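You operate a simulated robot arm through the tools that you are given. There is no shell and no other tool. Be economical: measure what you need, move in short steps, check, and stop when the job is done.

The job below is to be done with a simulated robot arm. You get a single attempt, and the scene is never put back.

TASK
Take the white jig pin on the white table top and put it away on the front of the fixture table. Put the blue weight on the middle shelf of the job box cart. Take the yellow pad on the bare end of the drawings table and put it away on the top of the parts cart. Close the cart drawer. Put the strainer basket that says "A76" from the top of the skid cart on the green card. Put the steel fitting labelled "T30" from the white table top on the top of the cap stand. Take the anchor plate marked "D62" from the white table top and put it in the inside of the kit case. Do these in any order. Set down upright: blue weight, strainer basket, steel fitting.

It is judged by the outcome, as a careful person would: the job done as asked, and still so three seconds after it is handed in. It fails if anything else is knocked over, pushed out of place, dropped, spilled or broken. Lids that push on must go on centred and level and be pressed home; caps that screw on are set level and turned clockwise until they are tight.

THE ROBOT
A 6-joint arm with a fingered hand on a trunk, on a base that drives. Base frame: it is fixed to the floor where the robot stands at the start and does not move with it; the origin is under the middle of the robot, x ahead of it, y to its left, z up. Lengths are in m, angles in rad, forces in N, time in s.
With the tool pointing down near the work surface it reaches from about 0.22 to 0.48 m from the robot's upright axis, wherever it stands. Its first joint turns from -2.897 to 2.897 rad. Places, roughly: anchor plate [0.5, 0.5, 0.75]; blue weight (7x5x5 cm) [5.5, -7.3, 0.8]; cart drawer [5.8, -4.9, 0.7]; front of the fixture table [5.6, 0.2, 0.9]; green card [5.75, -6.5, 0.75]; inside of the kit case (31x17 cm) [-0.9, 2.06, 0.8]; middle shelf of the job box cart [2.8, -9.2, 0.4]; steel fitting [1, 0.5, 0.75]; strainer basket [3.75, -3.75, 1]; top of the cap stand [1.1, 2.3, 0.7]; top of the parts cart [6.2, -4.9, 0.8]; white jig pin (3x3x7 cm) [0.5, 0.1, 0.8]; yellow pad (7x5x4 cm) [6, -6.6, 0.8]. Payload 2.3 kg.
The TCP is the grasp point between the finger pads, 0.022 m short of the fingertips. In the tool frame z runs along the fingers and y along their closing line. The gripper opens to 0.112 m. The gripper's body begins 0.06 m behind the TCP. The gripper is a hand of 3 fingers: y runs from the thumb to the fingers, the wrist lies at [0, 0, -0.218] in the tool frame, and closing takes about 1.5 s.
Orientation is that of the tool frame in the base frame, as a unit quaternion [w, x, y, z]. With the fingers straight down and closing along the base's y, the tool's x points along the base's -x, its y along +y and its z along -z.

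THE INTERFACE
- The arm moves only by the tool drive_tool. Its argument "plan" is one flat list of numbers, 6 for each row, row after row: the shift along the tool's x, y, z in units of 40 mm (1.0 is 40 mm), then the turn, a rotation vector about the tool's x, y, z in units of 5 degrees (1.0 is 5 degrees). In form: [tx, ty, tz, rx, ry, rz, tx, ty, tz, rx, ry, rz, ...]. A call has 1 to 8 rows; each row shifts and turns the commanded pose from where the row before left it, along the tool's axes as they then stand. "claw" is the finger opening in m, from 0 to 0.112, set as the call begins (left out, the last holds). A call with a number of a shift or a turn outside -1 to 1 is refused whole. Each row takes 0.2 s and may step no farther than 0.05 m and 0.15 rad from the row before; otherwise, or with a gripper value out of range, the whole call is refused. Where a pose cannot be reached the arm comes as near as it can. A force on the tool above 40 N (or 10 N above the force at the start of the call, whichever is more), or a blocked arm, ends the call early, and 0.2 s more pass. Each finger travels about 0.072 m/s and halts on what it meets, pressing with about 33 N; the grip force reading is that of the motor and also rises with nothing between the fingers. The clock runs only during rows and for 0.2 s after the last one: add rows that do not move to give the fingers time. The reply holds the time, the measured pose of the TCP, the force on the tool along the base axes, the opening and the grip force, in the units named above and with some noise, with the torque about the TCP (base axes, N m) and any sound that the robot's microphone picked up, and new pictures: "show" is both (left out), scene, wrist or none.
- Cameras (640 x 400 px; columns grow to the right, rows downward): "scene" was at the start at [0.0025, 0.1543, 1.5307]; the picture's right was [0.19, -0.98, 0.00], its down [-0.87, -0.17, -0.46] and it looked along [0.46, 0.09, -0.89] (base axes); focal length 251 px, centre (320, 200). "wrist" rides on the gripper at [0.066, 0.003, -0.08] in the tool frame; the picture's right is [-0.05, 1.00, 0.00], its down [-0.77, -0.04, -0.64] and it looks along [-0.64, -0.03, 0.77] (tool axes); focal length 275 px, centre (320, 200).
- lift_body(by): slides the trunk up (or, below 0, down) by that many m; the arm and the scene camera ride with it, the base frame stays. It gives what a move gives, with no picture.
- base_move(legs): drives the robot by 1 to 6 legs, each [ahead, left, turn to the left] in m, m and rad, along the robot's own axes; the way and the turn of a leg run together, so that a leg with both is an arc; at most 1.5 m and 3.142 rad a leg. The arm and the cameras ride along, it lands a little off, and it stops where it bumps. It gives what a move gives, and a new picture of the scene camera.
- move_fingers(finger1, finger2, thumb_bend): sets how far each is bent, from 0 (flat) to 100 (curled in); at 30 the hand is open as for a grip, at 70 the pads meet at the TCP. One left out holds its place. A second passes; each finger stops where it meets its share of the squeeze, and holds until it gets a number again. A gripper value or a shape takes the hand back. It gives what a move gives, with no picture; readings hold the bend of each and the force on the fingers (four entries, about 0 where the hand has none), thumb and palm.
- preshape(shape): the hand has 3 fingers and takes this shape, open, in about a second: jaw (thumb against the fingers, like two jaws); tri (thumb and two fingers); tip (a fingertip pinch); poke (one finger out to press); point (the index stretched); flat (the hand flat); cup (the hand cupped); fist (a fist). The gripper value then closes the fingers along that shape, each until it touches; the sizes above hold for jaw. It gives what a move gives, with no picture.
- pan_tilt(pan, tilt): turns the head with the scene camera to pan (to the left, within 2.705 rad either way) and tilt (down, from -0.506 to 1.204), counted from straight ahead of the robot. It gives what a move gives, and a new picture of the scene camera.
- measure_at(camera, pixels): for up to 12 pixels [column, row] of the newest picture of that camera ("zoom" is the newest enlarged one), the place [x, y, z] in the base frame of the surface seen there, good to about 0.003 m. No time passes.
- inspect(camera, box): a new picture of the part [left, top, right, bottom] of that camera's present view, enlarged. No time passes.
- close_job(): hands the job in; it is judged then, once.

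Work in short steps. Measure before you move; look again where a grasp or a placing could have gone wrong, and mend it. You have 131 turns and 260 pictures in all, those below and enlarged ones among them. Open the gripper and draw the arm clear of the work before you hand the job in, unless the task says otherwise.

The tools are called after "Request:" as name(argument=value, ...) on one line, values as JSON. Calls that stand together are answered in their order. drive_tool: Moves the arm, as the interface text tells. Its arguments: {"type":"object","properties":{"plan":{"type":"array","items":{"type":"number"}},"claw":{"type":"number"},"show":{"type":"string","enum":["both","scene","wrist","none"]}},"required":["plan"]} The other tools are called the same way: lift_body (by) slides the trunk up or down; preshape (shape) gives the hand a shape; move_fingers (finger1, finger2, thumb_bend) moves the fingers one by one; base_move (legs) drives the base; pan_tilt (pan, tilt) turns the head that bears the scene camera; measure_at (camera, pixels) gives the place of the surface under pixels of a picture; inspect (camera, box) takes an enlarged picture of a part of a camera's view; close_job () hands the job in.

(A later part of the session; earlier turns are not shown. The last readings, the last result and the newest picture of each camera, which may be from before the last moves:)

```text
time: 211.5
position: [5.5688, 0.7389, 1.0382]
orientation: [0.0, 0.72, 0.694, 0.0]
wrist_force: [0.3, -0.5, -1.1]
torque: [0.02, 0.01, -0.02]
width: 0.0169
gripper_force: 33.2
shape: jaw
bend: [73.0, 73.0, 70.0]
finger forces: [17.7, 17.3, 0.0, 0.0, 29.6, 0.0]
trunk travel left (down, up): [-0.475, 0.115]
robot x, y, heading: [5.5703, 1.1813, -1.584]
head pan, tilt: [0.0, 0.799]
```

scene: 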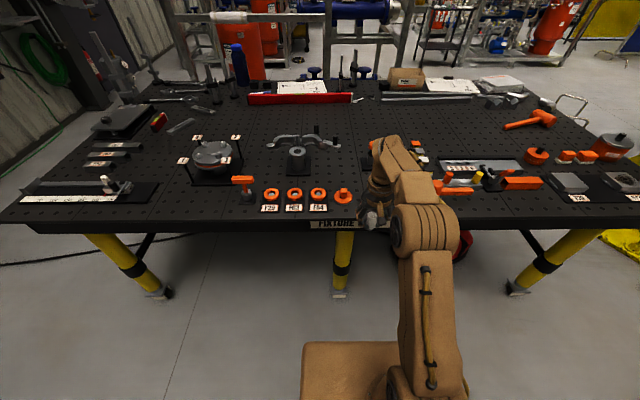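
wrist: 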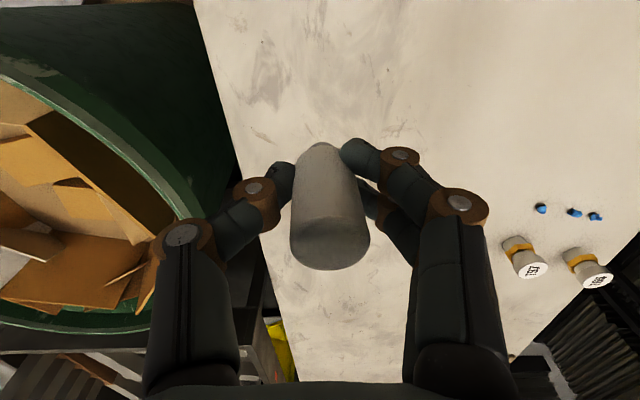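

I measure candidate free patches on the front part of the top and the devices around them.

Request:
measure_at(camera="scene", pixels=[[195, 205], [205, 190], [260, 175], [342, 175], [360, 205], [342, 195], [275, 220], [270, 190], [240, 195], [300, 170], [420, 205], [158, 190]])

Request:
inspect(camera="scene", box=[140, 120, 460, 240])

```text
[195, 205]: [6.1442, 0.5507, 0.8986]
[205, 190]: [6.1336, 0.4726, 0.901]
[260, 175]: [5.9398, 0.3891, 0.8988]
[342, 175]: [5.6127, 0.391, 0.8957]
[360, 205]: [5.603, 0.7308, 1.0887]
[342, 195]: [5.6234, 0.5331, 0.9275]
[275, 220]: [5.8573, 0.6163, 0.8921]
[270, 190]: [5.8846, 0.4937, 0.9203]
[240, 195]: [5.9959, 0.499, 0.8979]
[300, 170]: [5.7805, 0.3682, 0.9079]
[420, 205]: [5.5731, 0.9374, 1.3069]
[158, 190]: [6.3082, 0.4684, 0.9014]
```

```text
2.00 times, centred on (300, 180) of scene
```

zoom: 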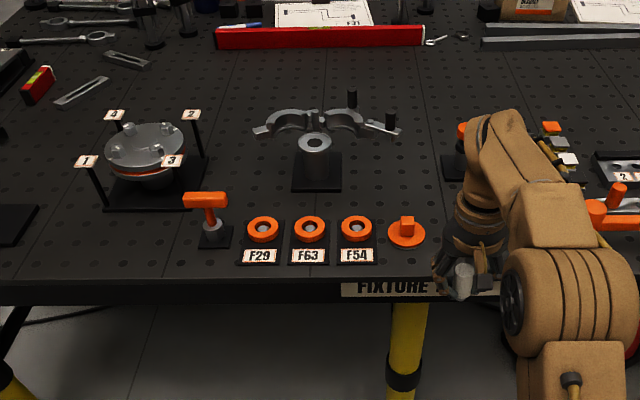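

The open patch near (5.60,0.40), between the centre fixture and the black clamp, suits. I raise a little and drive in to view it with the wrist camera.

Request:
drive_tool(plan=[0, 0, -1, 0, 0, 0, 0, 0, -0.5, 0, 0, 0], show="none")

Request:
base_move(legs=[[0, 0, 0.012], [0.29, 0.04, 0]])

Request:
drive_tool(plan=[0, 0, 0, 0, 0, 0], show="wrist")

```text
time: 212.1
position: [5.5693, 0.7377, 1.0992]
orientation: [0.0, 0.72, 0.694, 0.0]
wrist_force: [0.4, -0.4, -1.3]
torque: [-0.04, 0.0, 0.0]
width: 0.0167
gripper_force: 32.9
shape: jaw
bend: [73.0, 73.0, 70.0]
finger forces: [17.9, 17.6, 0.1, 0.1, 29.5, 0.0]
trunk travel left (down, up): [-0.475, 0.115]
robot x, y, heading: [5.5683, 1.1795, -1.581]
head pan, tilt: [0.0, 0.799]
```

```text
time: 214.5
position: [5.6138, 0.4463, 1.0979]
orientation: [0.0, 0.716, 0.698, 0.0]
wrist_force: [0.1, 0.3, -0.1]
torque: [-0.04, -0.01, 0.01]
width: 0.0167
gripper_force: 33.0
shape: jaw
bend: [73.0, 73.0, 70.0]
finger forces: [17.9, 17.6, 0.1, 0.1, 29.5, 0.1]
trunk travel left (down, up): [-0.475, 0.115]
robot x, y, heading: [5.6087, 0.8888, -1.573]
head pan, tilt: [0.0, 0.799]
```

scene: 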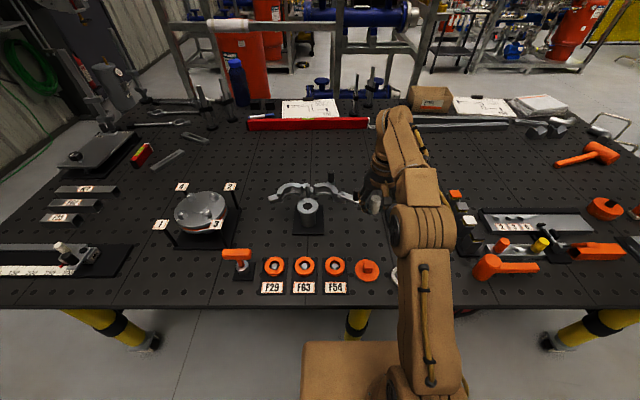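

```text
time: 214.9
position: [5.6141, 0.4461, 1.0981]
orientation: [-0.001, 0.716, 0.698, 0.0]
wrist_force: [-0.8, -0.2, -0.4]
torque: [-0.01, 0.03, 0.01]
width: 0.0166
gripper_force: 32.9
shape: jaw
bend: [73.0, 73.0, 70.0]
finger forces: [18.0, 17.6, 0.0, 0.0, 29.5, 0.0]
trunk travel left (down, up): [-0.475, 0.115]
robot x, y, heading: [5.6117, 0.8903, -1.569]
head pan, tilt: [0.0, 0.799]
```

wrist: 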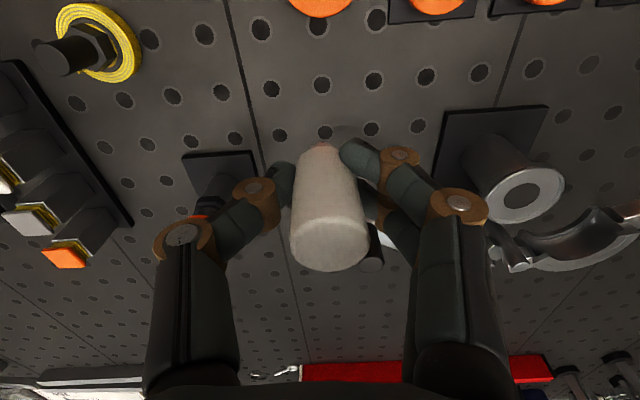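

Request:
measure_at(camera="wrist", pixels=[[320, 95], [320, 8], [245, 155], [187, 158], [448, 110], [435, 180], [350, 110], [285, 110], [510, 250], [215, 200], [400, 90], [372, 265]])

```text
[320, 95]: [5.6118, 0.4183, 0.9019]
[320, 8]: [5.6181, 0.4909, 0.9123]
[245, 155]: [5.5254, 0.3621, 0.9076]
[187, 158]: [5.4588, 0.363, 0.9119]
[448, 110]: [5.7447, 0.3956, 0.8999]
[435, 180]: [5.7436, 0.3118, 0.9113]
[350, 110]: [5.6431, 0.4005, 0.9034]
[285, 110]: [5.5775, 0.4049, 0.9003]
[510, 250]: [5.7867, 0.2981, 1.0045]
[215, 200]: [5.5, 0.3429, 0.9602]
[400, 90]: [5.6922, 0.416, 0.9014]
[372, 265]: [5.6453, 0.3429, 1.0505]
```

Request:
measure_at(camera="scene", pixels=[[353, 200], [345, 196], [331, 180], [331, 190], [372, 205], [455, 195], [470, 220]])

Request:
inspect(camera="scene", box=[260, 150, 400, 250])

```text
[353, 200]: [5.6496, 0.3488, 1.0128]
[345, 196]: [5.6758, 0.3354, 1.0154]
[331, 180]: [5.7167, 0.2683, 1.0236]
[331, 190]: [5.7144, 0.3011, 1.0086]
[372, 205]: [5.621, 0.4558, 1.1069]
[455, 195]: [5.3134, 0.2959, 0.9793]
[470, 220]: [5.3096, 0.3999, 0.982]
```

```text
4.00 times, centred on (330, 200) of scene
```

zoom: 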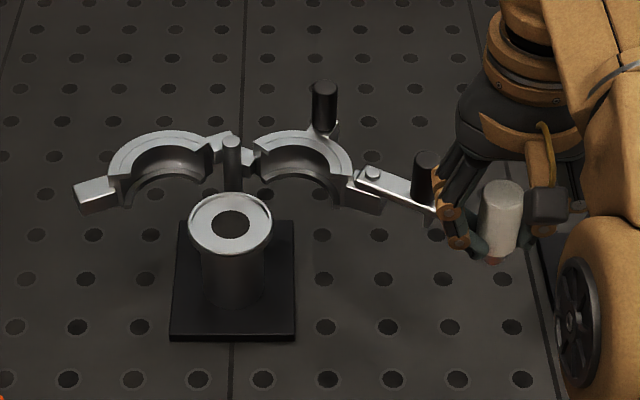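

A clamp handle with a knob lies at (5.65,0.35,1.0), so I choose (5.585,0.43), clear of it and of the orange knob at (5.62,0.53). I move over and descend partway.

Request:
drive_tool(plan=[-0.37, -0.715, 0, 0, 0, 0, 0, 0, 0.8, 0, 0, 0, 0, 0, 0.9, 0, 0, 0, 0, 0, 0.9, 0, 0, 0, 0, 0, 0.9, 0, 0, 0])

```text
time: 216.1
position: [5.5842, 0.4316, 0.9579]
orientation: [0.001, 0.716, 0.698, 0.001]
wrist_force: [-0.3, 0.3, -1.1]
torque: [0.0, -0.02, 0.02]
width: 0.0168
gripper_force: 33.1
shape: jaw
bend: [73.0, 73.0, 70.0]
finger forces: [18.0, 17.7, 0.1, 0.1, 29.4, 0.0]
trunk travel left (down, up): [-0.475, 0.115]
robot x, y, heading: [5.6123, 0.8888, -1.573]
head pan, tilt: [0.0, 0.799]
```

scene: 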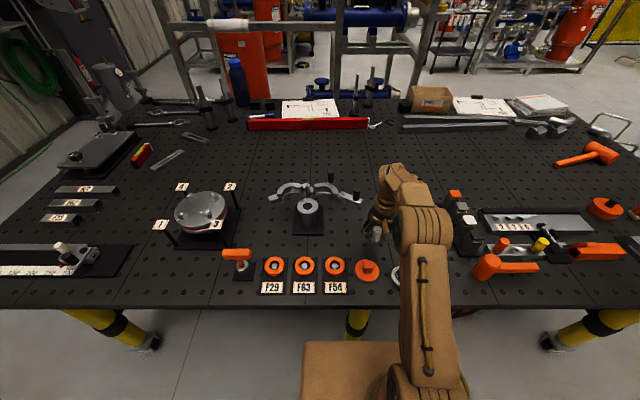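
wrist: 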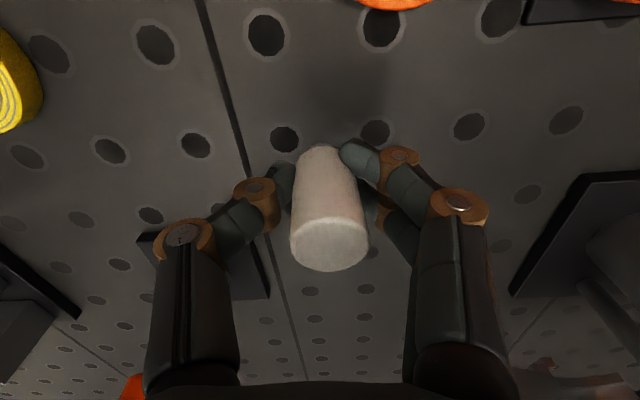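

Clear surroundings. I lower in small steps to contact.

Request:
drive_tool(plan=[0, 0, 0.2, 0, 0, 0, 0, 0, 0.12, 0, 0, 0, 0, 0, 0.08, 0, 0, 0], show="none")

Request:
drive_tool(plan=[0, 0, 0.05, 0, 0, 0, 0, 0, 0.05, 0, 0, 0], show="wrist")

```text
time: 216.9
position: [5.5843, 0.431, 0.9435]
orientation: [0.001, 0.716, 0.698, 0.0]
wrist_force: [-0.2, -0.1, -0.7]
torque: [-0.03, 0.01, -0.01]
width: 0.0166
gripper_force: 32.9
shape: jaw
bend: [73.0, 73.0, 70.0]
finger forces: [18.1, 17.7, 0.0, 0.1, 29.3, 0.0]
trunk travel left (down, up): [-0.475, 0.115]
robot x, y, heading: [5.6083, 0.8917, -1.569]
head pan, tilt: [0.0, 0.799]
```

```text
time: 217.5
position: [5.5837, 0.4313, 0.9386]
orientation: [0.0, 0.717, 0.697, 0.0]
wrist_force: [-0.1, 0.0, -0.5]
torque: [0.02, 0.0, -0.01]
width: 0.0168
gripper_force: 32.9
shape: jaw
bend: [73.0, 73.0, 70.0]
finger forces: [18.1, 17.7, 0.0, 0.0, 29.4, 0.1]
trunk travel left (down, up): [-0.475, 0.115]
robot x, y, heading: [5.6086, 0.8874, -1.568]
head pan, tilt: [0.0, 0.799]
```

wrist: 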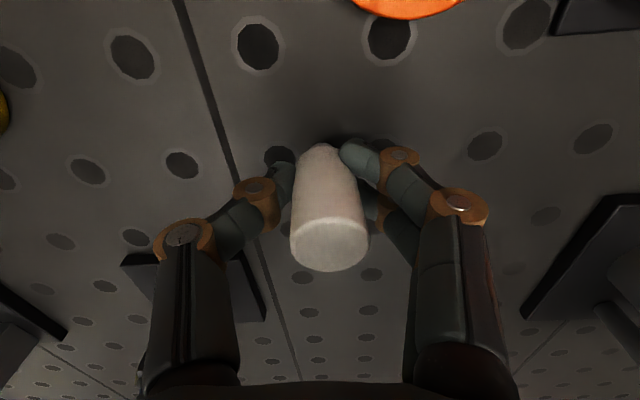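

Request:
drive_tool(plan=[0, 0, 0.05, 0, 0, 0, 0, 0, 0.03, 0, 0, 0], show="none")

Request:
drive_tool(plan=[0, 0, 0.04, 0, 0, 0], show="none")

```text
time: 218.1
position: [5.5857, 0.4319, 0.9366]
orientation: [0.002, 0.716, 0.698, 0.0]
wrist_force: [1.3, -2.1, 16.8]
torque: [-0.05, -0.07, -0.02]
width: 0.017
gripper_force: 32.6
shape: jaw
bend: [73.0, 73.0, 71.0]
finger forces: [20.0, 21.2, 0.0, 0.0, 34.2, 0.0]
trunk travel left (down, up): [-0.475, 0.115]
robot x, y, heading: [5.6113, 0.8846, -1.572]
head pan, tilt: [0.0, 0.799]
```

```text
time: 218.5
position: [5.5843, 0.434, 0.9376]
orientation: [0.002, 0.716, 0.698, -0.002]
wrist_force: [-0.1, -2.7, 30.2]
torque: [-0.11, -0.11, 0.01]
width: 0.0177
gripper_force: 33.2
shape: jaw
bend: [73.0, 74.0, 71.0]
finger forces: [21.5, 23.5, 0.0, 0.1, 38.1, 0.1]
trunk travel left (down, up): [-0.475, 0.115]
robot x, y, heading: [5.6136, 0.8872, -1.567]
head pan, tilt: [0.0, 0.799]
```

Contact at z 0.937 (30 N). I ease up 2 mm, open gently and rise.

Request:
drive_tool(plan=[0, 0, -0.07, 0, 0, 0, 0, 0, 0, 0, 0, 0], show="none")

Request:
drive_tool(plan=[0, 0, 0, 0, 0, 0, 0, 0, 0, 0, 0, 0, 0, 0, 0, 0, 0, 0, 0, 0, 0, 0, 0, 0], claw=0.06, show="wrist")

Request:
drive_tool(plan=[0, 0, -0.5, 0, 0, 0, 0, 0, -1, 0, 0, 0, 0, 0, -1, 0, 0, 0, 0, 0, -1, 0, 0, 0, 0, 0, -1, 0, 0, 0])

```text
time: 219.1
position: [5.5844, 0.4342, 0.9373]
orientation: [0.0, 0.716, 0.698, 0.0]
wrist_force: [-0.6, -0.6, 14.3]
torque: [0.01, -0.03, 0.03]
width: 0.0177
gripper_force: 32.7
shape: jaw
bend: [73.0, 74.0, 71.0]
finger forces: [21.8, 21.4, 0.0, 0.0, 36.3, 0.1]
trunk travel left (down, up): [-0.475, 0.115]
robot x, y, heading: [5.6112, 0.8892, -1.568]
head pan, tilt: [0.0, 0.799]
```

```text
time: 220.1
position: [5.5845, 0.4323, 0.9376]
orientation: [0.0, 0.716, 0.698, 0.0]
wrist_force: [0.0, 0.0, 0.0]
torque: [0.02, 0.04, 0.0]
width: 0.0594
gripper_force: 0.1
shape: jaw
bend: [72.0, 72.0, 70.0]
finger forces: [0.1, 0.0, 0.0, 0.0, 0.0, 0.0]
trunk travel left (down, up): [-0.475, 0.115]
robot x, y, heading: [5.6113, 0.8894, -1.57]
head pan, tilt: [0.0, 0.799]
```

wrist: 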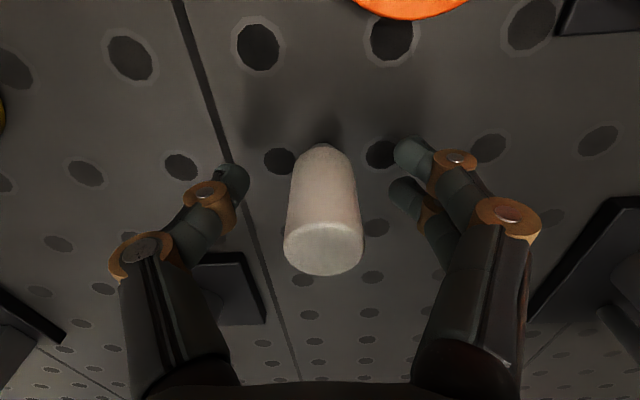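

```text
time: 221.3
position: [5.5973, 0.438, 1.112]
orientation: [0.002, 0.716, 0.698, -0.002]
wrist_force: [1.1, 0.6, -0.3]
torque: [-0.01, 0.05, 0.02]
width: 0.0595
gripper_force: 0.0
shape: jaw
bend: [72.0, 72.0, 70.0]
finger forces: [0.0, 0.0, 0.0, 0.0, 0.0, 0.0]
out of reach, approached as far as the arm can: row 5
trunk travel left (down, up): [-0.475, 0.115]
robot x, y, heading: [5.6115, 0.8867, -1.565]
head pan, tilt: [0.0, 0.799]
```

scene: 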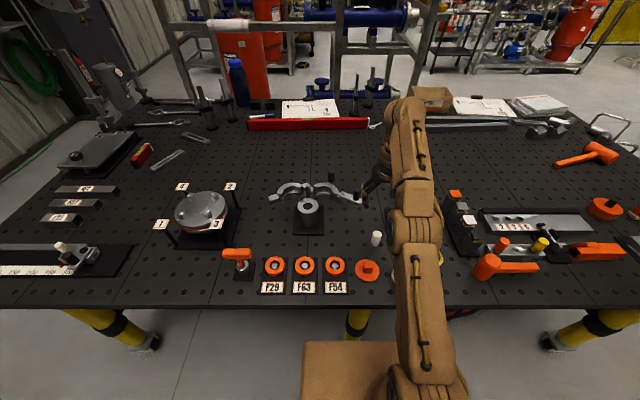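
wrist: 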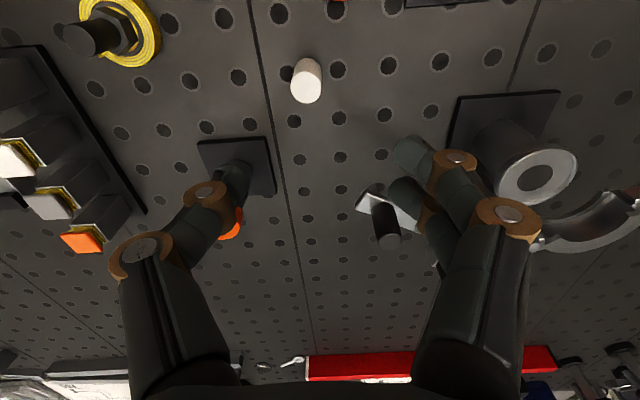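

The pin stands upright on the front of the fixture table. Next I head for the carts; I go to the gap between pillar and table (x≈3.8) and look along −y.

Request:
base_move(legs=[[-0.31, 0, 0], [0, -1.45, 0], [0, -0.4, 0]])

Request:
pan_tilt(pan=0, tilt=0.45)

```text
time: 232.2
position: [3.7675, 0.7376, 1.1113]
orientation: [0.002, 0.713, 0.701, -0.001]
wrist_force: [-0.1, -0.5, -0.8]
torque: [0.0, 0.0, -0.01]
width: 0.0597
gripper_force: 0.1
shape: jaw
bend: [72.0, 72.0, 70.0]
finger forces: [0.1, 0.0, 0.0, 0.0, 0.0, 0.0]
trunk travel left (down, up): [-0.475, 0.115]
robot x, y, heading: [3.7747, 1.1882, -1.557]
head pan, tilt: [0.0, 0.799]
```

scene: 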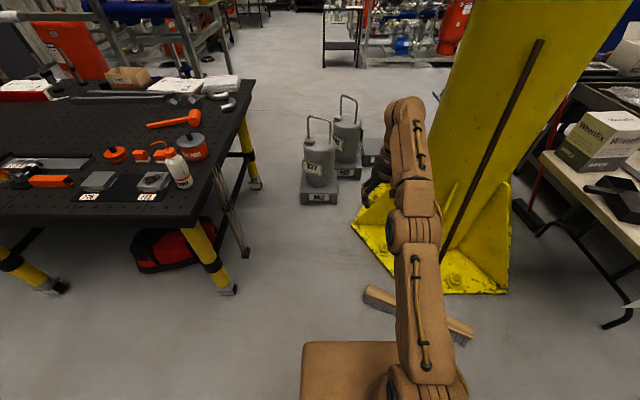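

```text
time: 233.0
position: [3.7681, 0.738, 1.1115]
orientation: [0.002, 0.714, 0.7, -0.001]
wrist_force: [-0.4, 0.8, 0.5]
torque: [0.0, -0.02, 0.0]
width: 0.0595
gripper_force: 0.0
shape: jaw
bend: [72.0, 72.0, 70.0]
finger forces: [0.0, 0.1, 0.1, 0.0, 0.0, 0.0]
trunk travel left (down, up): [-0.475, 0.115]
robot x, y, heading: [3.7746, 1.1914, -1.559]
head pan, tilt: [0.0, 0.45]
```

scene: 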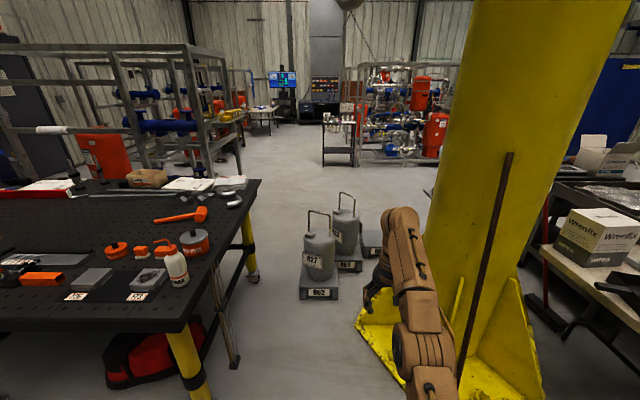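

I measure the gap: canister feet (300,295),(345,270), table leg (252,280), pillar foot.

Request:
measure_at(camera="scene", pixels=[[301, 300], [338, 297], [252, 282], [240, 235], [360, 260], [375, 250], [236, 365], [250, 190], [340, 165], [322, 160], [280, 220], [365, 320]])

```text
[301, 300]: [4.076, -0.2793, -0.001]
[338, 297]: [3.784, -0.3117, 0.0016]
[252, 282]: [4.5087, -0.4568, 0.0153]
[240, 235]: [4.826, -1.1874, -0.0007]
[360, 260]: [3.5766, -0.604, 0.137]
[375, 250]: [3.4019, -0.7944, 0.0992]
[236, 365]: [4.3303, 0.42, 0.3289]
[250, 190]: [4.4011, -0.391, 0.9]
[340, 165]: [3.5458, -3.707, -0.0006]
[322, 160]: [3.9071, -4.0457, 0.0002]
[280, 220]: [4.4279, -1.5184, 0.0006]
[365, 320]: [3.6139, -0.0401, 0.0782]
```

The gap is only 0.3 m, so I go round the near end of the white table instead.

Request:
base_move(legs=[[0, -1.5, 0], [0, -1.5, 0], [0, -1.05, -0.012], [1.45, 0, 0], [1.45, 0, 0], [0, 0, 1.0]])

Request:
pan_tilt(pan=0.2, tilt=0.35)

```text
time: 268.7
position: [0.1414, -1.9705, 1.1125]
orientation: [0.001, 0.288, 0.957, 0.0]
wrist_force: [0.4, -0.4, -0.4]
torque: [-0.04, 0.06, 0.03]
width: 0.0596
gripper_force: 0.0
shape: jaw
bend: [72.0, 72.0, 70.0]
finger forces: [0.0, 0.0, 0.0, 0.0, 0.0, 0.0]
trunk travel left (down, up): [-0.475, 0.115]
robot x, y, heading: [-0.2325, -1.7181, -0.559]
head pan, tilt: [0.0, 0.45]
```

scene: 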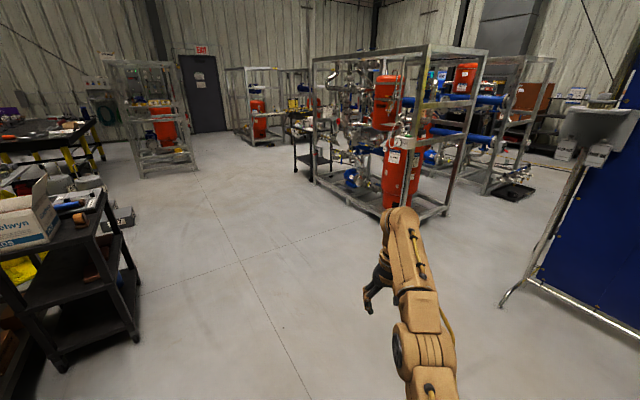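

```text
time: 269.4
position: [0.1403, -1.9714, 1.1123]
orientation: [0.001, 0.289, 0.957, 0.001]
wrist_force: [0.2, -0.6, -0.1]
torque: [0.0, 0.0, -0.01]
width: 0.0595
gripper_force: 0.0
shape: jaw
bend: [72.0, 72.0, 70.0]
finger forces: [0.0, 0.1, 0.0, 0.0, 0.0, 0.1]
trunk travel left (down, up): [-0.475, 0.115]
robot x, y, heading: [-0.2348, -1.7175, -0.565]
head pan, tilt: [0.201, 0.351]
```

scene: 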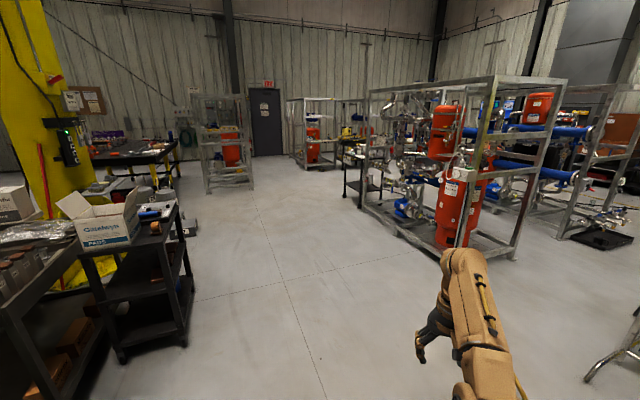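

I measure the skid cart (358,170), skid frame feet, and the box cart on the left.

Request:
measure_at(camera="scene", pixels=[[345, 196], [363, 207], [375, 190], [355, 160], [425, 245], [515, 258], [185, 345], [122, 358], [195, 230], [365, 200], [250, 180]])

Request:
inspect(camera="scene", box=[320, 120, 420, 220])

```text
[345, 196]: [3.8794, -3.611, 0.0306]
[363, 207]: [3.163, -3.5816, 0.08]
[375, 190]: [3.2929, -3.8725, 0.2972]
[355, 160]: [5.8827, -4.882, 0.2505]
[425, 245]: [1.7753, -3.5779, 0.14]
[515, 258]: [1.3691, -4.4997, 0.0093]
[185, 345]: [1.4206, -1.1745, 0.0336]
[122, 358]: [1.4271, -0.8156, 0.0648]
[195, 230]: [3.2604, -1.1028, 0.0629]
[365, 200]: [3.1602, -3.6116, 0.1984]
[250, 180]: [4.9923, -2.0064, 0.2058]
```

```text
4.00 times, centred on (370, 170) of scene
```

zoom: 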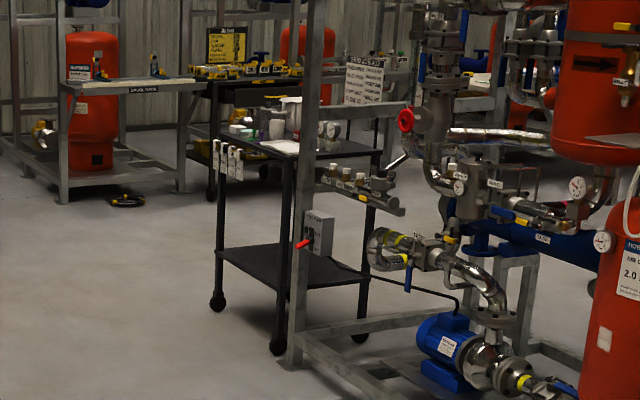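

The aisle y≈−1.75 is free up to x≈3.8. I drive there and face the skid cart.

Request:
base_move(legs=[[0, -0.1, 0.565], [1.5, 0, 0], [1.5, 0, 0], [1.0, 0, 0], [0, 0, -1.571], [0.9, 0, 0]])

Request:
pan_tilt(pan=0, tilt=0.6)

```text
time: 298.6
position: [3.7647, -3.1126, 1.112]
orientation: [0.002, 0.71, 0.704, 0.0]
wrist_force: [0.0, 0.4, 0.2]
torque: [0.01, -0.04, 0.0]
width: 0.0593
gripper_force: 0.0
shape: jaw
bend: [72.0, 72.0, 70.0]
finger forces: [0.0, 0.1, 0.0, 0.0, 0.0, 0.0]
trunk travel left (down, up): [-0.475, 0.115]
robot x, y, heading: [3.7729, -2.6609, -1.555]
head pan, tilt: [0.201, 0.351]
```

scene: 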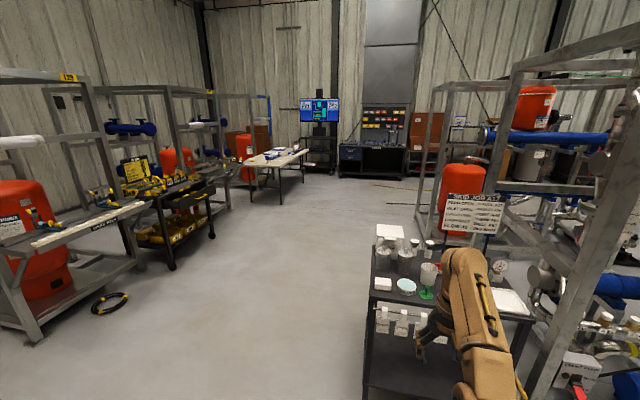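

```text
time: 299.3
position: [3.7658, -3.1127, 1.1116]
orientation: [0.002, 0.711, 0.703, -0.001]
wrist_force: [-0.1, 0.3, 0.5]
torque: [-0.01, 0.0, 0.03]
width: 0.0594
gripper_force: 0.0
shape: jaw
bend: [72.0, 72.0, 70.0]
finger forces: [0.1, 0.0, 0.1, 0.0, 0.0, 0.0]
trunk travel left (down, up): [-0.475, 0.115]
robot x, y, heading: [3.7692, -2.6583, -1.553]
head pan, tilt: [0.0, 0.6]
```

scene: 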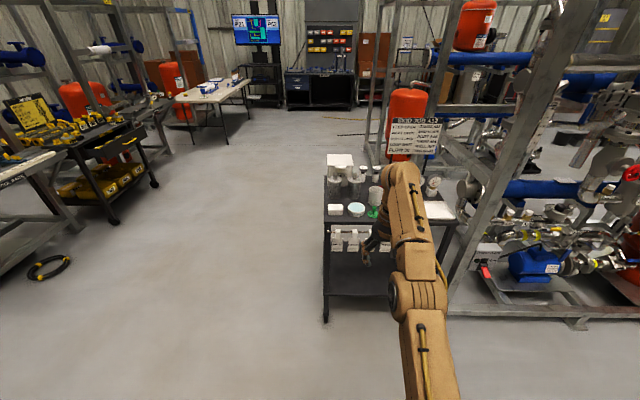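

Request:
inspect(camera="scene", box=[310, 140, 460, 260])

Request:
measure_at(camera="scene", pixels=[[326, 223], [340, 160], [357, 175], [375, 195], [350, 240], [360, 208], [334, 208], [440, 210], [348, 225], [435, 185], [385, 110]])

```text
3.33 times, centred on (385, 200) of scene
```

zoom: 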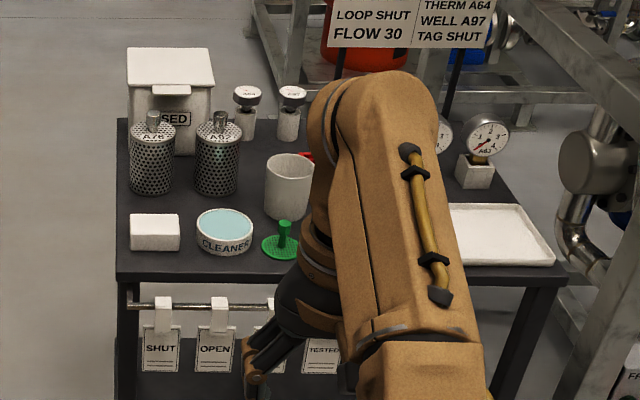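

```text
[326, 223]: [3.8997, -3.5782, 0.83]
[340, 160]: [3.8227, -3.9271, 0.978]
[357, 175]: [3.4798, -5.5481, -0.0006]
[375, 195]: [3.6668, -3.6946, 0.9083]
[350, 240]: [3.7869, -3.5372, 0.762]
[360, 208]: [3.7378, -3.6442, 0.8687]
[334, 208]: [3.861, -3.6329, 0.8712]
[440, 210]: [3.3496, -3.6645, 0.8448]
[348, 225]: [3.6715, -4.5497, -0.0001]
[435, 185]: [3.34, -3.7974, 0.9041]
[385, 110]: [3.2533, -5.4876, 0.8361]
```

A76 is the left basket at scene (334,187); the other reads A6x. I measure the basket, its knob, and its neighbours.

Request:
measure_at(camera="zoom", pixels=[[152, 118], [152, 137], [152, 165], [152, 190], [133, 160], [173, 160], [218, 120], [218, 170], [155, 90], [155, 232], [135, 95], [215, 95]])

Request:
inspect(camera="scene", box=[322, 165, 367, 205])

```text
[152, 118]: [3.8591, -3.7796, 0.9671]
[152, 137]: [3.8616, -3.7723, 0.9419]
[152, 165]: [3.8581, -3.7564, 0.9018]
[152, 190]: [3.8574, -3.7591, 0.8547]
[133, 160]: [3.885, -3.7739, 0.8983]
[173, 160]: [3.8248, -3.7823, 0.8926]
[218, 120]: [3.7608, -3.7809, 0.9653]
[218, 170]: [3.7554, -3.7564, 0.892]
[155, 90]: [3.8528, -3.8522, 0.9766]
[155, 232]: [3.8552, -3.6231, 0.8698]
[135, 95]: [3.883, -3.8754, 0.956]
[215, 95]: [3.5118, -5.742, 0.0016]
```

```text
10.00 times, centred on (344, 185) of scene
```

zoom: 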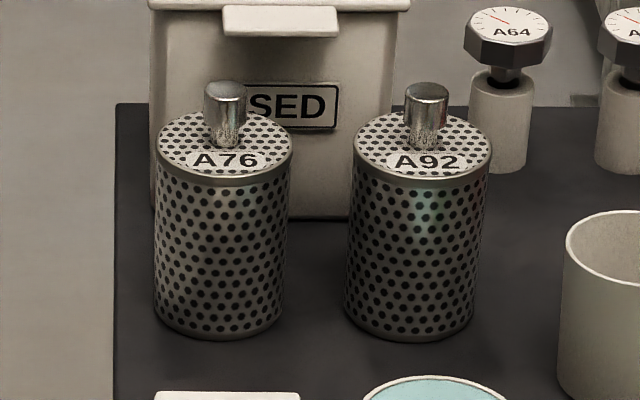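

A76 stands at (3.857,−3.784), knob 0.94–0.97 high. I'll take it by the knob from the cart's +x side; I measure the aisle width there.

Request:
measure_at(camera="scene", pixels=[[113, 222], [156, 187], [75, 228], [45, 270], [150, 150], [326, 318], [240, 150], [190, 140]])

```text
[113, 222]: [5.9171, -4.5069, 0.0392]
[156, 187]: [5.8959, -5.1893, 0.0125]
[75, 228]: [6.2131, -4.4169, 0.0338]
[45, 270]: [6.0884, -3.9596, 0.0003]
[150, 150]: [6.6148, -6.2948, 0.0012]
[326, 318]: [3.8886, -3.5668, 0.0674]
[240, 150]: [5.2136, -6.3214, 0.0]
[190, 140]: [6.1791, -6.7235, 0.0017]
```

Plenty of room. I drive to the cart's +x side and turn to face −x.

Request:
base_move(legs=[[0, 0.68, 0], [1.12, 0, 0], [0, 0, -1.587]])

Request:
drive_tool(plan=[0, 0, 0, 0, 0, 0], show="wrist")

```text
time: 312.1
position: [4.0251, -3.7409, 1.1119]
orientation: [0.0, 1.0, -0.007, -0.002]
wrist_force: [0.0, -0.4, 0.4]
torque: [0.02, -0.02, 0.0]
width: 0.0597
gripper_force: 0.1
shape: jaw
bend: [72.0, 72.0, 70.0]
finger forces: [0.1, 0.0, 0.0, 0.0, 0.0, 0.0]
trunk travel left (down, up): [-0.475, 0.115]
robot x, y, heading: [4.472, -3.751, -3.128]
head pan, tilt: [0.0, 0.6]
```

scene: 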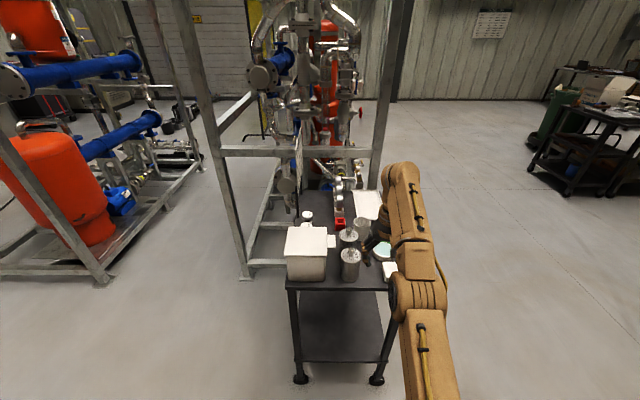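

```text
time: 312.5
position: [4.0236, -3.7403, 1.1118]
orientation: [0.0, 1.0, -0.007, -0.001]
wrist_force: [-0.7, 0.4, 0.4]
torque: [0.01, -0.01, 0.0]
width: 0.0592
gripper_force: 0.0
shape: jaw
bend: [72.0, 72.0, 70.0]
finger forces: [0.0, 0.0, 0.0, 0.1, 0.0, 0.1]
trunk travel left (down, up): [-0.475, 0.115]
robot x, y, heading: [4.478, -3.7479, -3.131]
head pan, tilt: [0.0, 0.6]
```

wrist: 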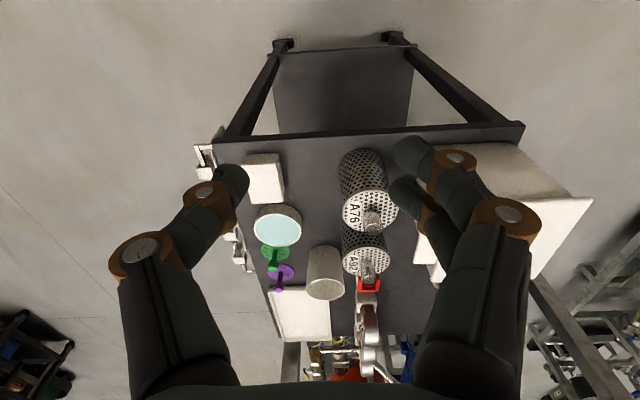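

I measure the knob of A76 at (374,215) and drive 0.17 m nearer.

Request:
measure_at(camera="wrist", pixels=[[374, 222], [374, 214], [358, 200], [375, 265], [425, 210], [440, 265]])

Request:
base_move(legs=[[0.17, 0, -0.012]])

Request:
drive_tool(plan=[0, 0.5, 0, 0, 0, 0, 0, 0.5, 0, 0, 0, 0], show="wrist")

```text
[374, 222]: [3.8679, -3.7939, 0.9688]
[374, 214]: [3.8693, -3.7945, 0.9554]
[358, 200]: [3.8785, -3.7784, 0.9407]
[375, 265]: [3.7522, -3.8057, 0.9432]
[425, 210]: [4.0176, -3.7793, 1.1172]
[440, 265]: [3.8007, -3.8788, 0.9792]
```

```text
time: 314.0
position: [3.8537, -3.7353, 1.1127]
orientation: [0.001, 1.0, -0.015, -0.002]
wrist_force: [0.5, -0.3, -0.2]
torque: [0.03, -0.01, 0.0]
width: 0.0594
gripper_force: 0.0
shape: jaw
bend: [72.0, 72.0, 70.0]
finger forces: [0.0, 0.0, 0.0, 0.1, 0.1, 0.0]
trunk travel left (down, up): [-0.475, 0.115]
robot x, y, heading: [4.3062, -3.7531, 3.142]
head pan, tilt: [0.0, 0.6]
```

scene: 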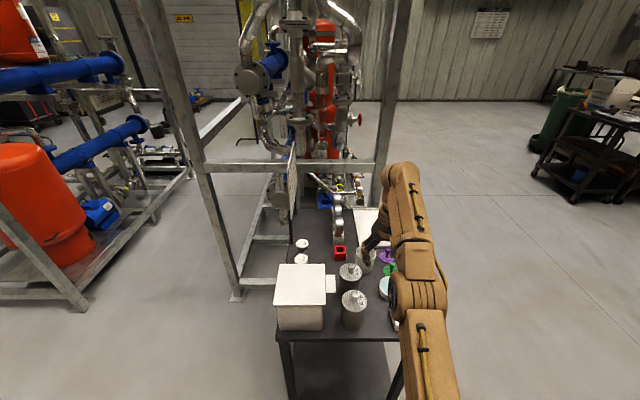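

```text
time: 314.6
position: [3.8532, -3.7791, 1.1099]
orientation: [0.002, 1.0, -0.015, -0.005]
wrist_force: [-0.8, 0.1, -0.9]
torque: [0.0, 0.02, 0.0]
width: 0.0597
gripper_force: 0.1
shape: jaw
bend: [72.0, 72.0, 70.0]
finger forces: [0.0, 0.0, 0.0, 0.0, 0.1, 0.0]
trunk travel left (down, up): [-0.475, 0.115]
robot x, y, heading: [4.3085, -3.7513, 3.14]
head pan, tilt: [0.0, 0.6]
```

wrist: 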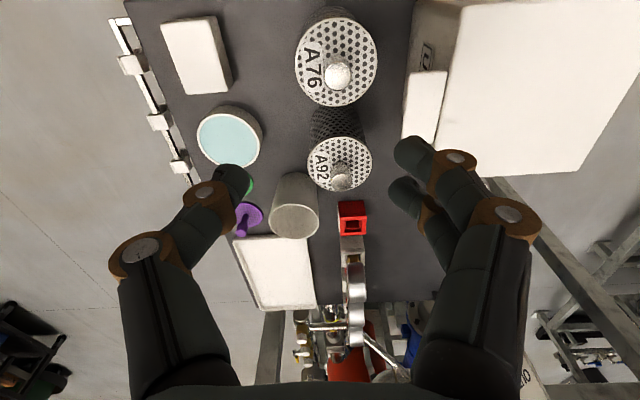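

Request:
measure_at(camera="wrist", pixels=[[339, 75], [333, 75], [345, 75], [339, 68], [339, 83], [410, 110], [435, 65], [330, 40]])

```text
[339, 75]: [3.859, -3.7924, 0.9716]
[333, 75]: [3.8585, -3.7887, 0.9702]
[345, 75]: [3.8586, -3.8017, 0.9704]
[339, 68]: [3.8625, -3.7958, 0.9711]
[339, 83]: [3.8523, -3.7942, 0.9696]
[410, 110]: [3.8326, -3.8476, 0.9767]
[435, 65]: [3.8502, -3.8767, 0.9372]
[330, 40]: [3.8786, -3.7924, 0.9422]
```

Knob centre (3.859,−3.794), top 0.971. I narrow the opening to 45 mm so the fingers clear the white box's lug, and descend to z≈0.966.

Request:
drive_tool(plan=[0.16, 0.37, 0, 0, 0, 0, 0, 0, 0.8, 0, 0, 0, 0, 0, 0.9, 0, 0, 0, 0, 0, 0.9, 0, 0, 0], claw=0.045, show="wrist")

```text
time: 315.6
position: [3.8601, -3.7898, 1.009]
orientation: [0.002, 1.0, -0.015, -0.001]
wrist_force: [-0.2, -0.9, -0.1]
torque: [0.01, -0.01, -0.02]
width: 0.0455
gripper_force: 0.1
shape: jaw
bend: [73.0, 73.0, 70.0]
finger forces: [0.0, 0.1, 0.0, 0.1, 0.0, 0.0]
trunk travel left (down, up): [-0.475, 0.115]
robot x, y, heading: [4.3042, -3.7504, 3.142]
head pan, tilt: [0.0, 0.6]
```

wrist: 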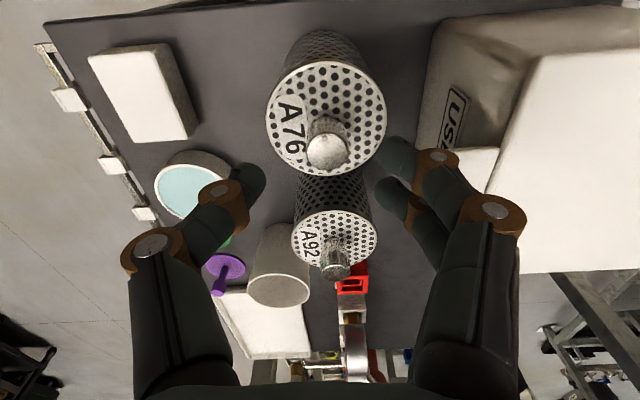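

Aligned. I go down the last 42 mm and close on the knob.

Request:
drive_tool(plan=[0, 0.08, 0.55, 0, 0, 0, 0, 0, 0.5, 0, 0, 0, 0, 0, 0, 0, 0, 0], show="wrist")

Request:
drive_tool(plan=[0, 0, 0, 0, 0, 0, 0, 0, 0, 0, 0, 0, 0, 0, 0, 0, 0, 0, 0, 0, 0, 0, 0, 0, 0, 0, 0, 0, 0, 0], claw=0, show="wrist")

```text
time: 316.4
position: [3.8594, -3.7932, 0.9664]
orientation: [0.0, 1.0, -0.014, -0.002]
wrist_force: [-0.5, 0.5, 0.2]
torque: [0.01, -0.02, -0.01]
width: 0.0454
gripper_force: 0.1
shape: jaw
bend: [73.0, 73.0, 70.0]
finger forces: [0.1, 0.0, 0.0, 0.0, 0.0, 0.1]
trunk travel left (down, up): [-0.475, 0.115]
robot x, y, heading: [4.3048, -3.7481, 3.14]
head pan, tilt: [0.0, 0.6]
```

wrist: 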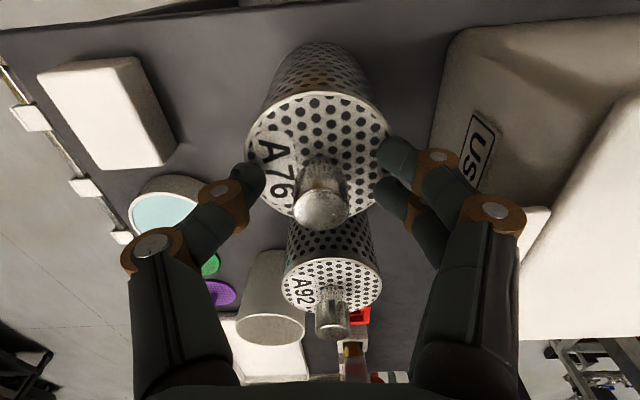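

```text
time: 317.6
position: [3.8604, -3.7926, 0.9667]
orientation: [0.0, 1.0, -0.014, -0.002]
wrist_force: [0.3, -0.2, -0.4]
torque: [-0.02, 0.01, 0.03]
width: 0.0084
gripper_force: 33.0
shape: jaw
bend: [72.0, 73.0, 72.0]
finger forces: [13.2, 26.7, 0.0, 0.0, 35.5, 0.0]
trunk travel left (down, up): [-0.475, 0.115]
robot x, y, heading: [4.3102, -3.7452, 3.144]
head pan, tilt: [0.0, 0.6]
```

wrist: 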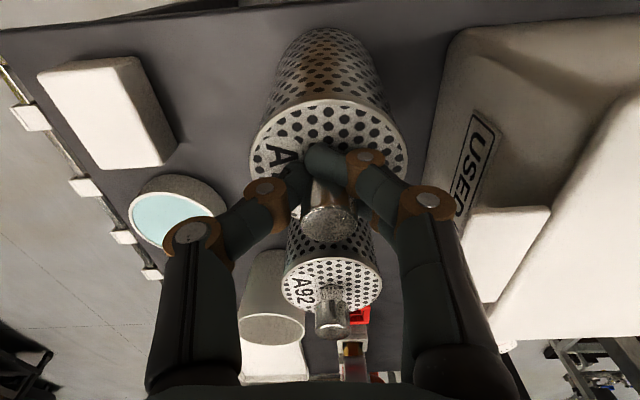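

Gripped. I lift straight up and check that it hangs upright.

Request:
drive_tool(plan=[0, 0, -0.4, 0, 0, 0, 0, 0, -0.8, 0, 0, 0, 0, 0, -1, 0, 0, 0, 0, 0, -1, 0, 0, 0])

```text
time: 318.6
position: [3.8587, -3.7933, 1.0952]
orientation: [0.001, 1.0, -0.014, -0.002]
wrist_force: [-0.4, 0.1, -0.9]
torque: [0.02, -0.05, -0.02]
width: 0.0078
gripper_force: 33.5
shape: jaw
bend: [72.0, 73.0, 73.0]
finger forces: [13.4, 30.7, 0.0, 0.1, 36.8, 0.0]
trunk travel left (down, up): [-0.475, 0.115]
robot x, y, heading: [4.308, -3.7472, 3.139]
head pan, tilt: [0.0, 0.6]
```

scene: 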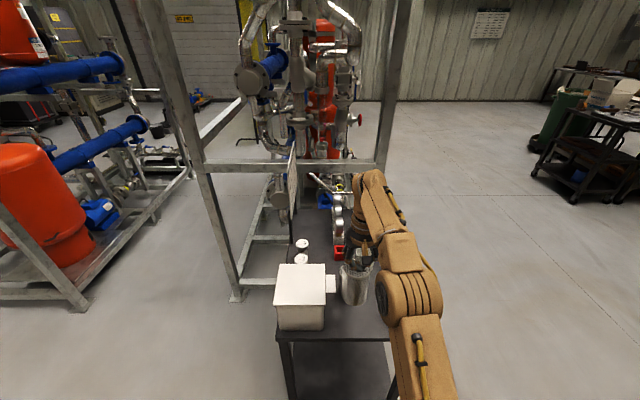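
wrist: 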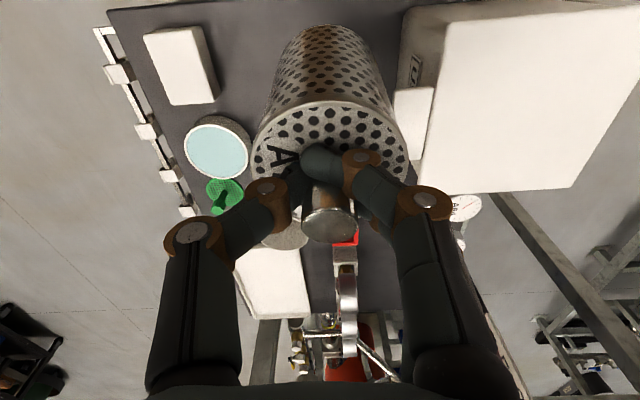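

It hangs nearly upright. I back off, turn to face −y and drive toward the drawings table, then look.

Request:
base_move(legs=[[-0.6, 0, 0], [0, 0, 1.571], [1.3, 0.2, 0]])

Request:
pan_tilt(pan=0.2, tilt=0.5)

```text
time: 331.9
position: [5.1075, -5.4997, 1.0953]
orientation: [0.001, 0.726, 0.688, -0.001]
wrist_force: [-0.1, 0.0, -1.3]
torque: [0.02, 0.03, -0.03]
width: 0.007
gripper_force: 33.0
shape: jaw
bend: [73.0, 72.0, 73.0]
finger forces: [12.1, 35.1, 0.0, 0.1, 35.4, 0.1]
trunk travel left (down, up): [-0.475, 0.115]
robot x, y, heading: [5.0758, -5.0506, -1.598]
head pan, tilt: [0.0, 0.6]
```

scene: 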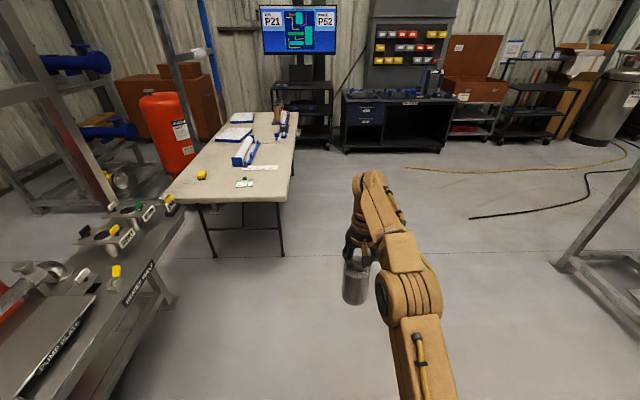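

```text
time: 332.7
position: [5.1068, -5.5006, 1.0942]
orientation: [0.002, 0.726, 0.688, -0.001]
wrist_force: [0.4, -0.2, -0.4]
torque: [0.0, -0.04, 0.0]
width: 0.0071
gripper_force: 32.9
shape: jaw
bend: [73.0, 72.0, 73.0]
finger forces: [12.1, 35.1, 0.1, 0.0, 35.5, 0.1]
trunk travel left (down, up): [-0.475, 0.115]
robot x, y, heading: [5.0763, -5.0538, -1.597]
head pan, tilt: [0.201, 0.499]
```

scene: 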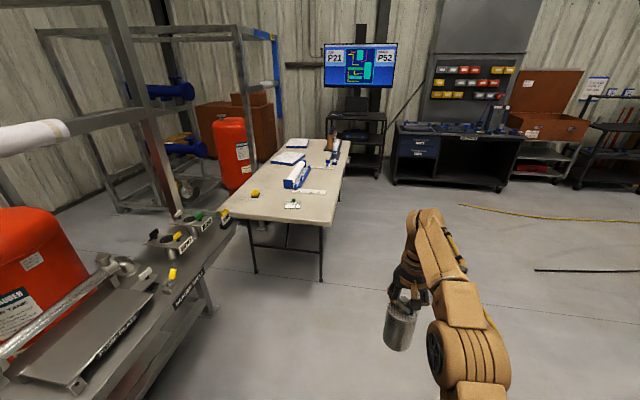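

Request:
inspect(camera="scene", box=[215, 130, 375, 230])

Request:
measure_at(camera="scene", pixels=[[292, 206], [255, 193], [230, 210], [325, 222], [345, 165], [300, 180], [255, 270], [210, 305], [285, 140], [322, 277], [226, 225]])

```text
4.00 times, centred on (295, 180) of scene
```

zoom: 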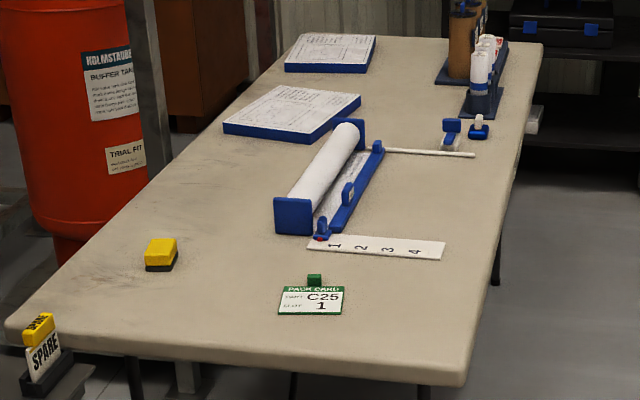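

```text
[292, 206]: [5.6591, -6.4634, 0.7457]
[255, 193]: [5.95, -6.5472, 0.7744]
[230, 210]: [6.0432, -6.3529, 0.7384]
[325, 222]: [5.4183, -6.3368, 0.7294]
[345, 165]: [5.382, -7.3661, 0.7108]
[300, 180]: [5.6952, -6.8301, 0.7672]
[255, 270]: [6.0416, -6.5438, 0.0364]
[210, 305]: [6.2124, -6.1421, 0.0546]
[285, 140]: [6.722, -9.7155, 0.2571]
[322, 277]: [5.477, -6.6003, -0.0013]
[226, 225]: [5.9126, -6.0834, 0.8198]
```

The green "PACK CARD" lies at (5.66,−6.46), the yellow pad at (5.95,−6.55); the rack at left limits me to x≲5.5. I drive up to the table edge at x≈5.48.

Request:
base_move(legs=[[0, 0, 0.026], [0.7, 0.38, 0], [0.26, 0, 0]])

Request:
pan_tilt(pan=0.35, tilt=0.9)

```text
time: 338.8
position: [5.4834, -6.4561, 1.0948]
orientation: [0.002, 0.723, 0.691, -0.001]
wrist_force: [-0.5, -0.3, -1.2]
torque: [0.0, -0.02, -0.02]
width: 0.007
gripper_force: 33.5
shape: jaw
bend: [73.0, 72.0, 73.0]
finger forces: [12.1, 35.1, 0.0, 0.1, 35.8, 0.0]
trunk travel left (down, up): [-0.475, 0.115]
robot x, y, heading: [5.4471, -6.0078, -1.579]
head pan, tilt: [0.201, 0.499]
```

scene: 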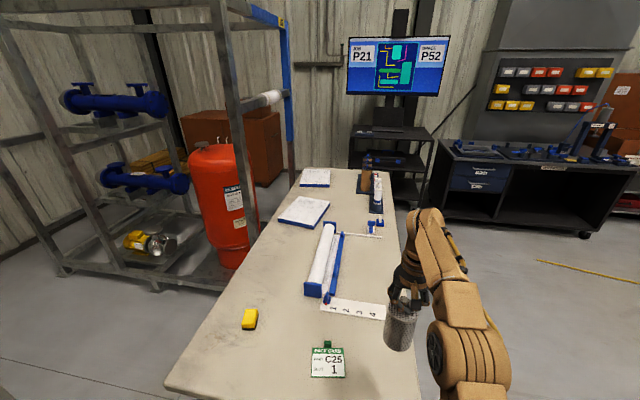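

```text
time: 339.6
position: [5.4827, -6.4558, 1.0955]
orientation: [0.002, 0.722, 0.692, 0.0]
wrist_force: [0.2, 0.3, -1.4]
torque: [0.01, 0.01, 0.0]
width: 0.0069
gripper_force: 32.6
shape: jaw
bend: [73.0, 72.0, 73.0]
finger forces: [12.2, 35.0, 0.1, 0.0, 35.9, 0.0]
trunk travel left (down, up): [-0.475, 0.115]
robot x, y, heading: [5.4377, -6.0061, -1.583]
head pan, tilt: [0.351, 0.901]
```

scene: 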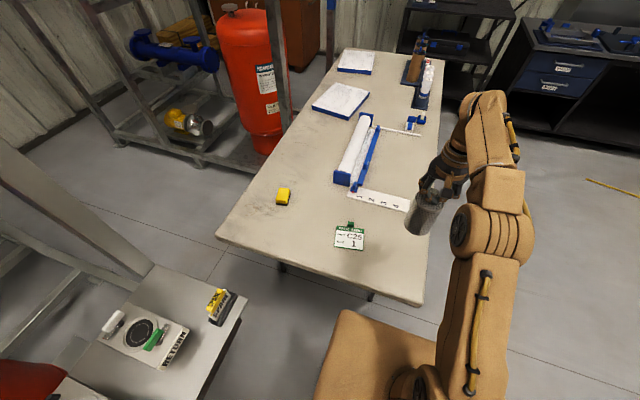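

Request:
inspect(camera="scene", box=[320, 210, 380, 255])

Request:
measure_at(camera="scene", pixels=[[336, 228], [364, 230], [334, 247], [363, 250], [350, 222], [284, 191], [278, 205], [217, 237], [422, 305], [235, 300], [150, 270], [217, 295]])

```text
8.89 times, centred on (350, 232) of scene
```

zoom: 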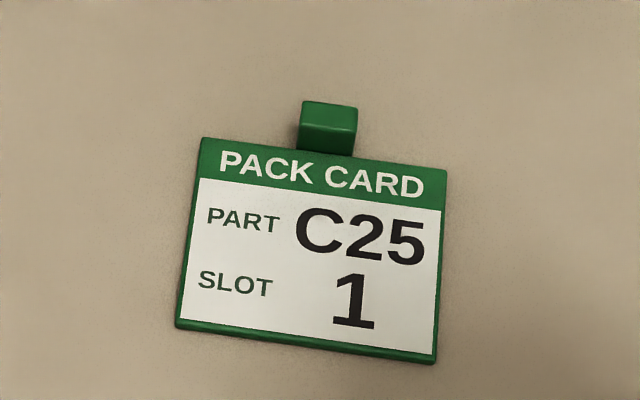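

```text
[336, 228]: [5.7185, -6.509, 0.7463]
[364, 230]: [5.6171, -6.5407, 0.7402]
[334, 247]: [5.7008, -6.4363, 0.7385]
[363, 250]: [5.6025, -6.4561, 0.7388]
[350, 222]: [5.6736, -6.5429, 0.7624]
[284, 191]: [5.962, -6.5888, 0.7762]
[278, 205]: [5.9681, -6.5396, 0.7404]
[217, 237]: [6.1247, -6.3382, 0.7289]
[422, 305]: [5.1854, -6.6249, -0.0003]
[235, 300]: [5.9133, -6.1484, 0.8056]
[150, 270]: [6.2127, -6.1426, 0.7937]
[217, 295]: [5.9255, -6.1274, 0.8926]
```

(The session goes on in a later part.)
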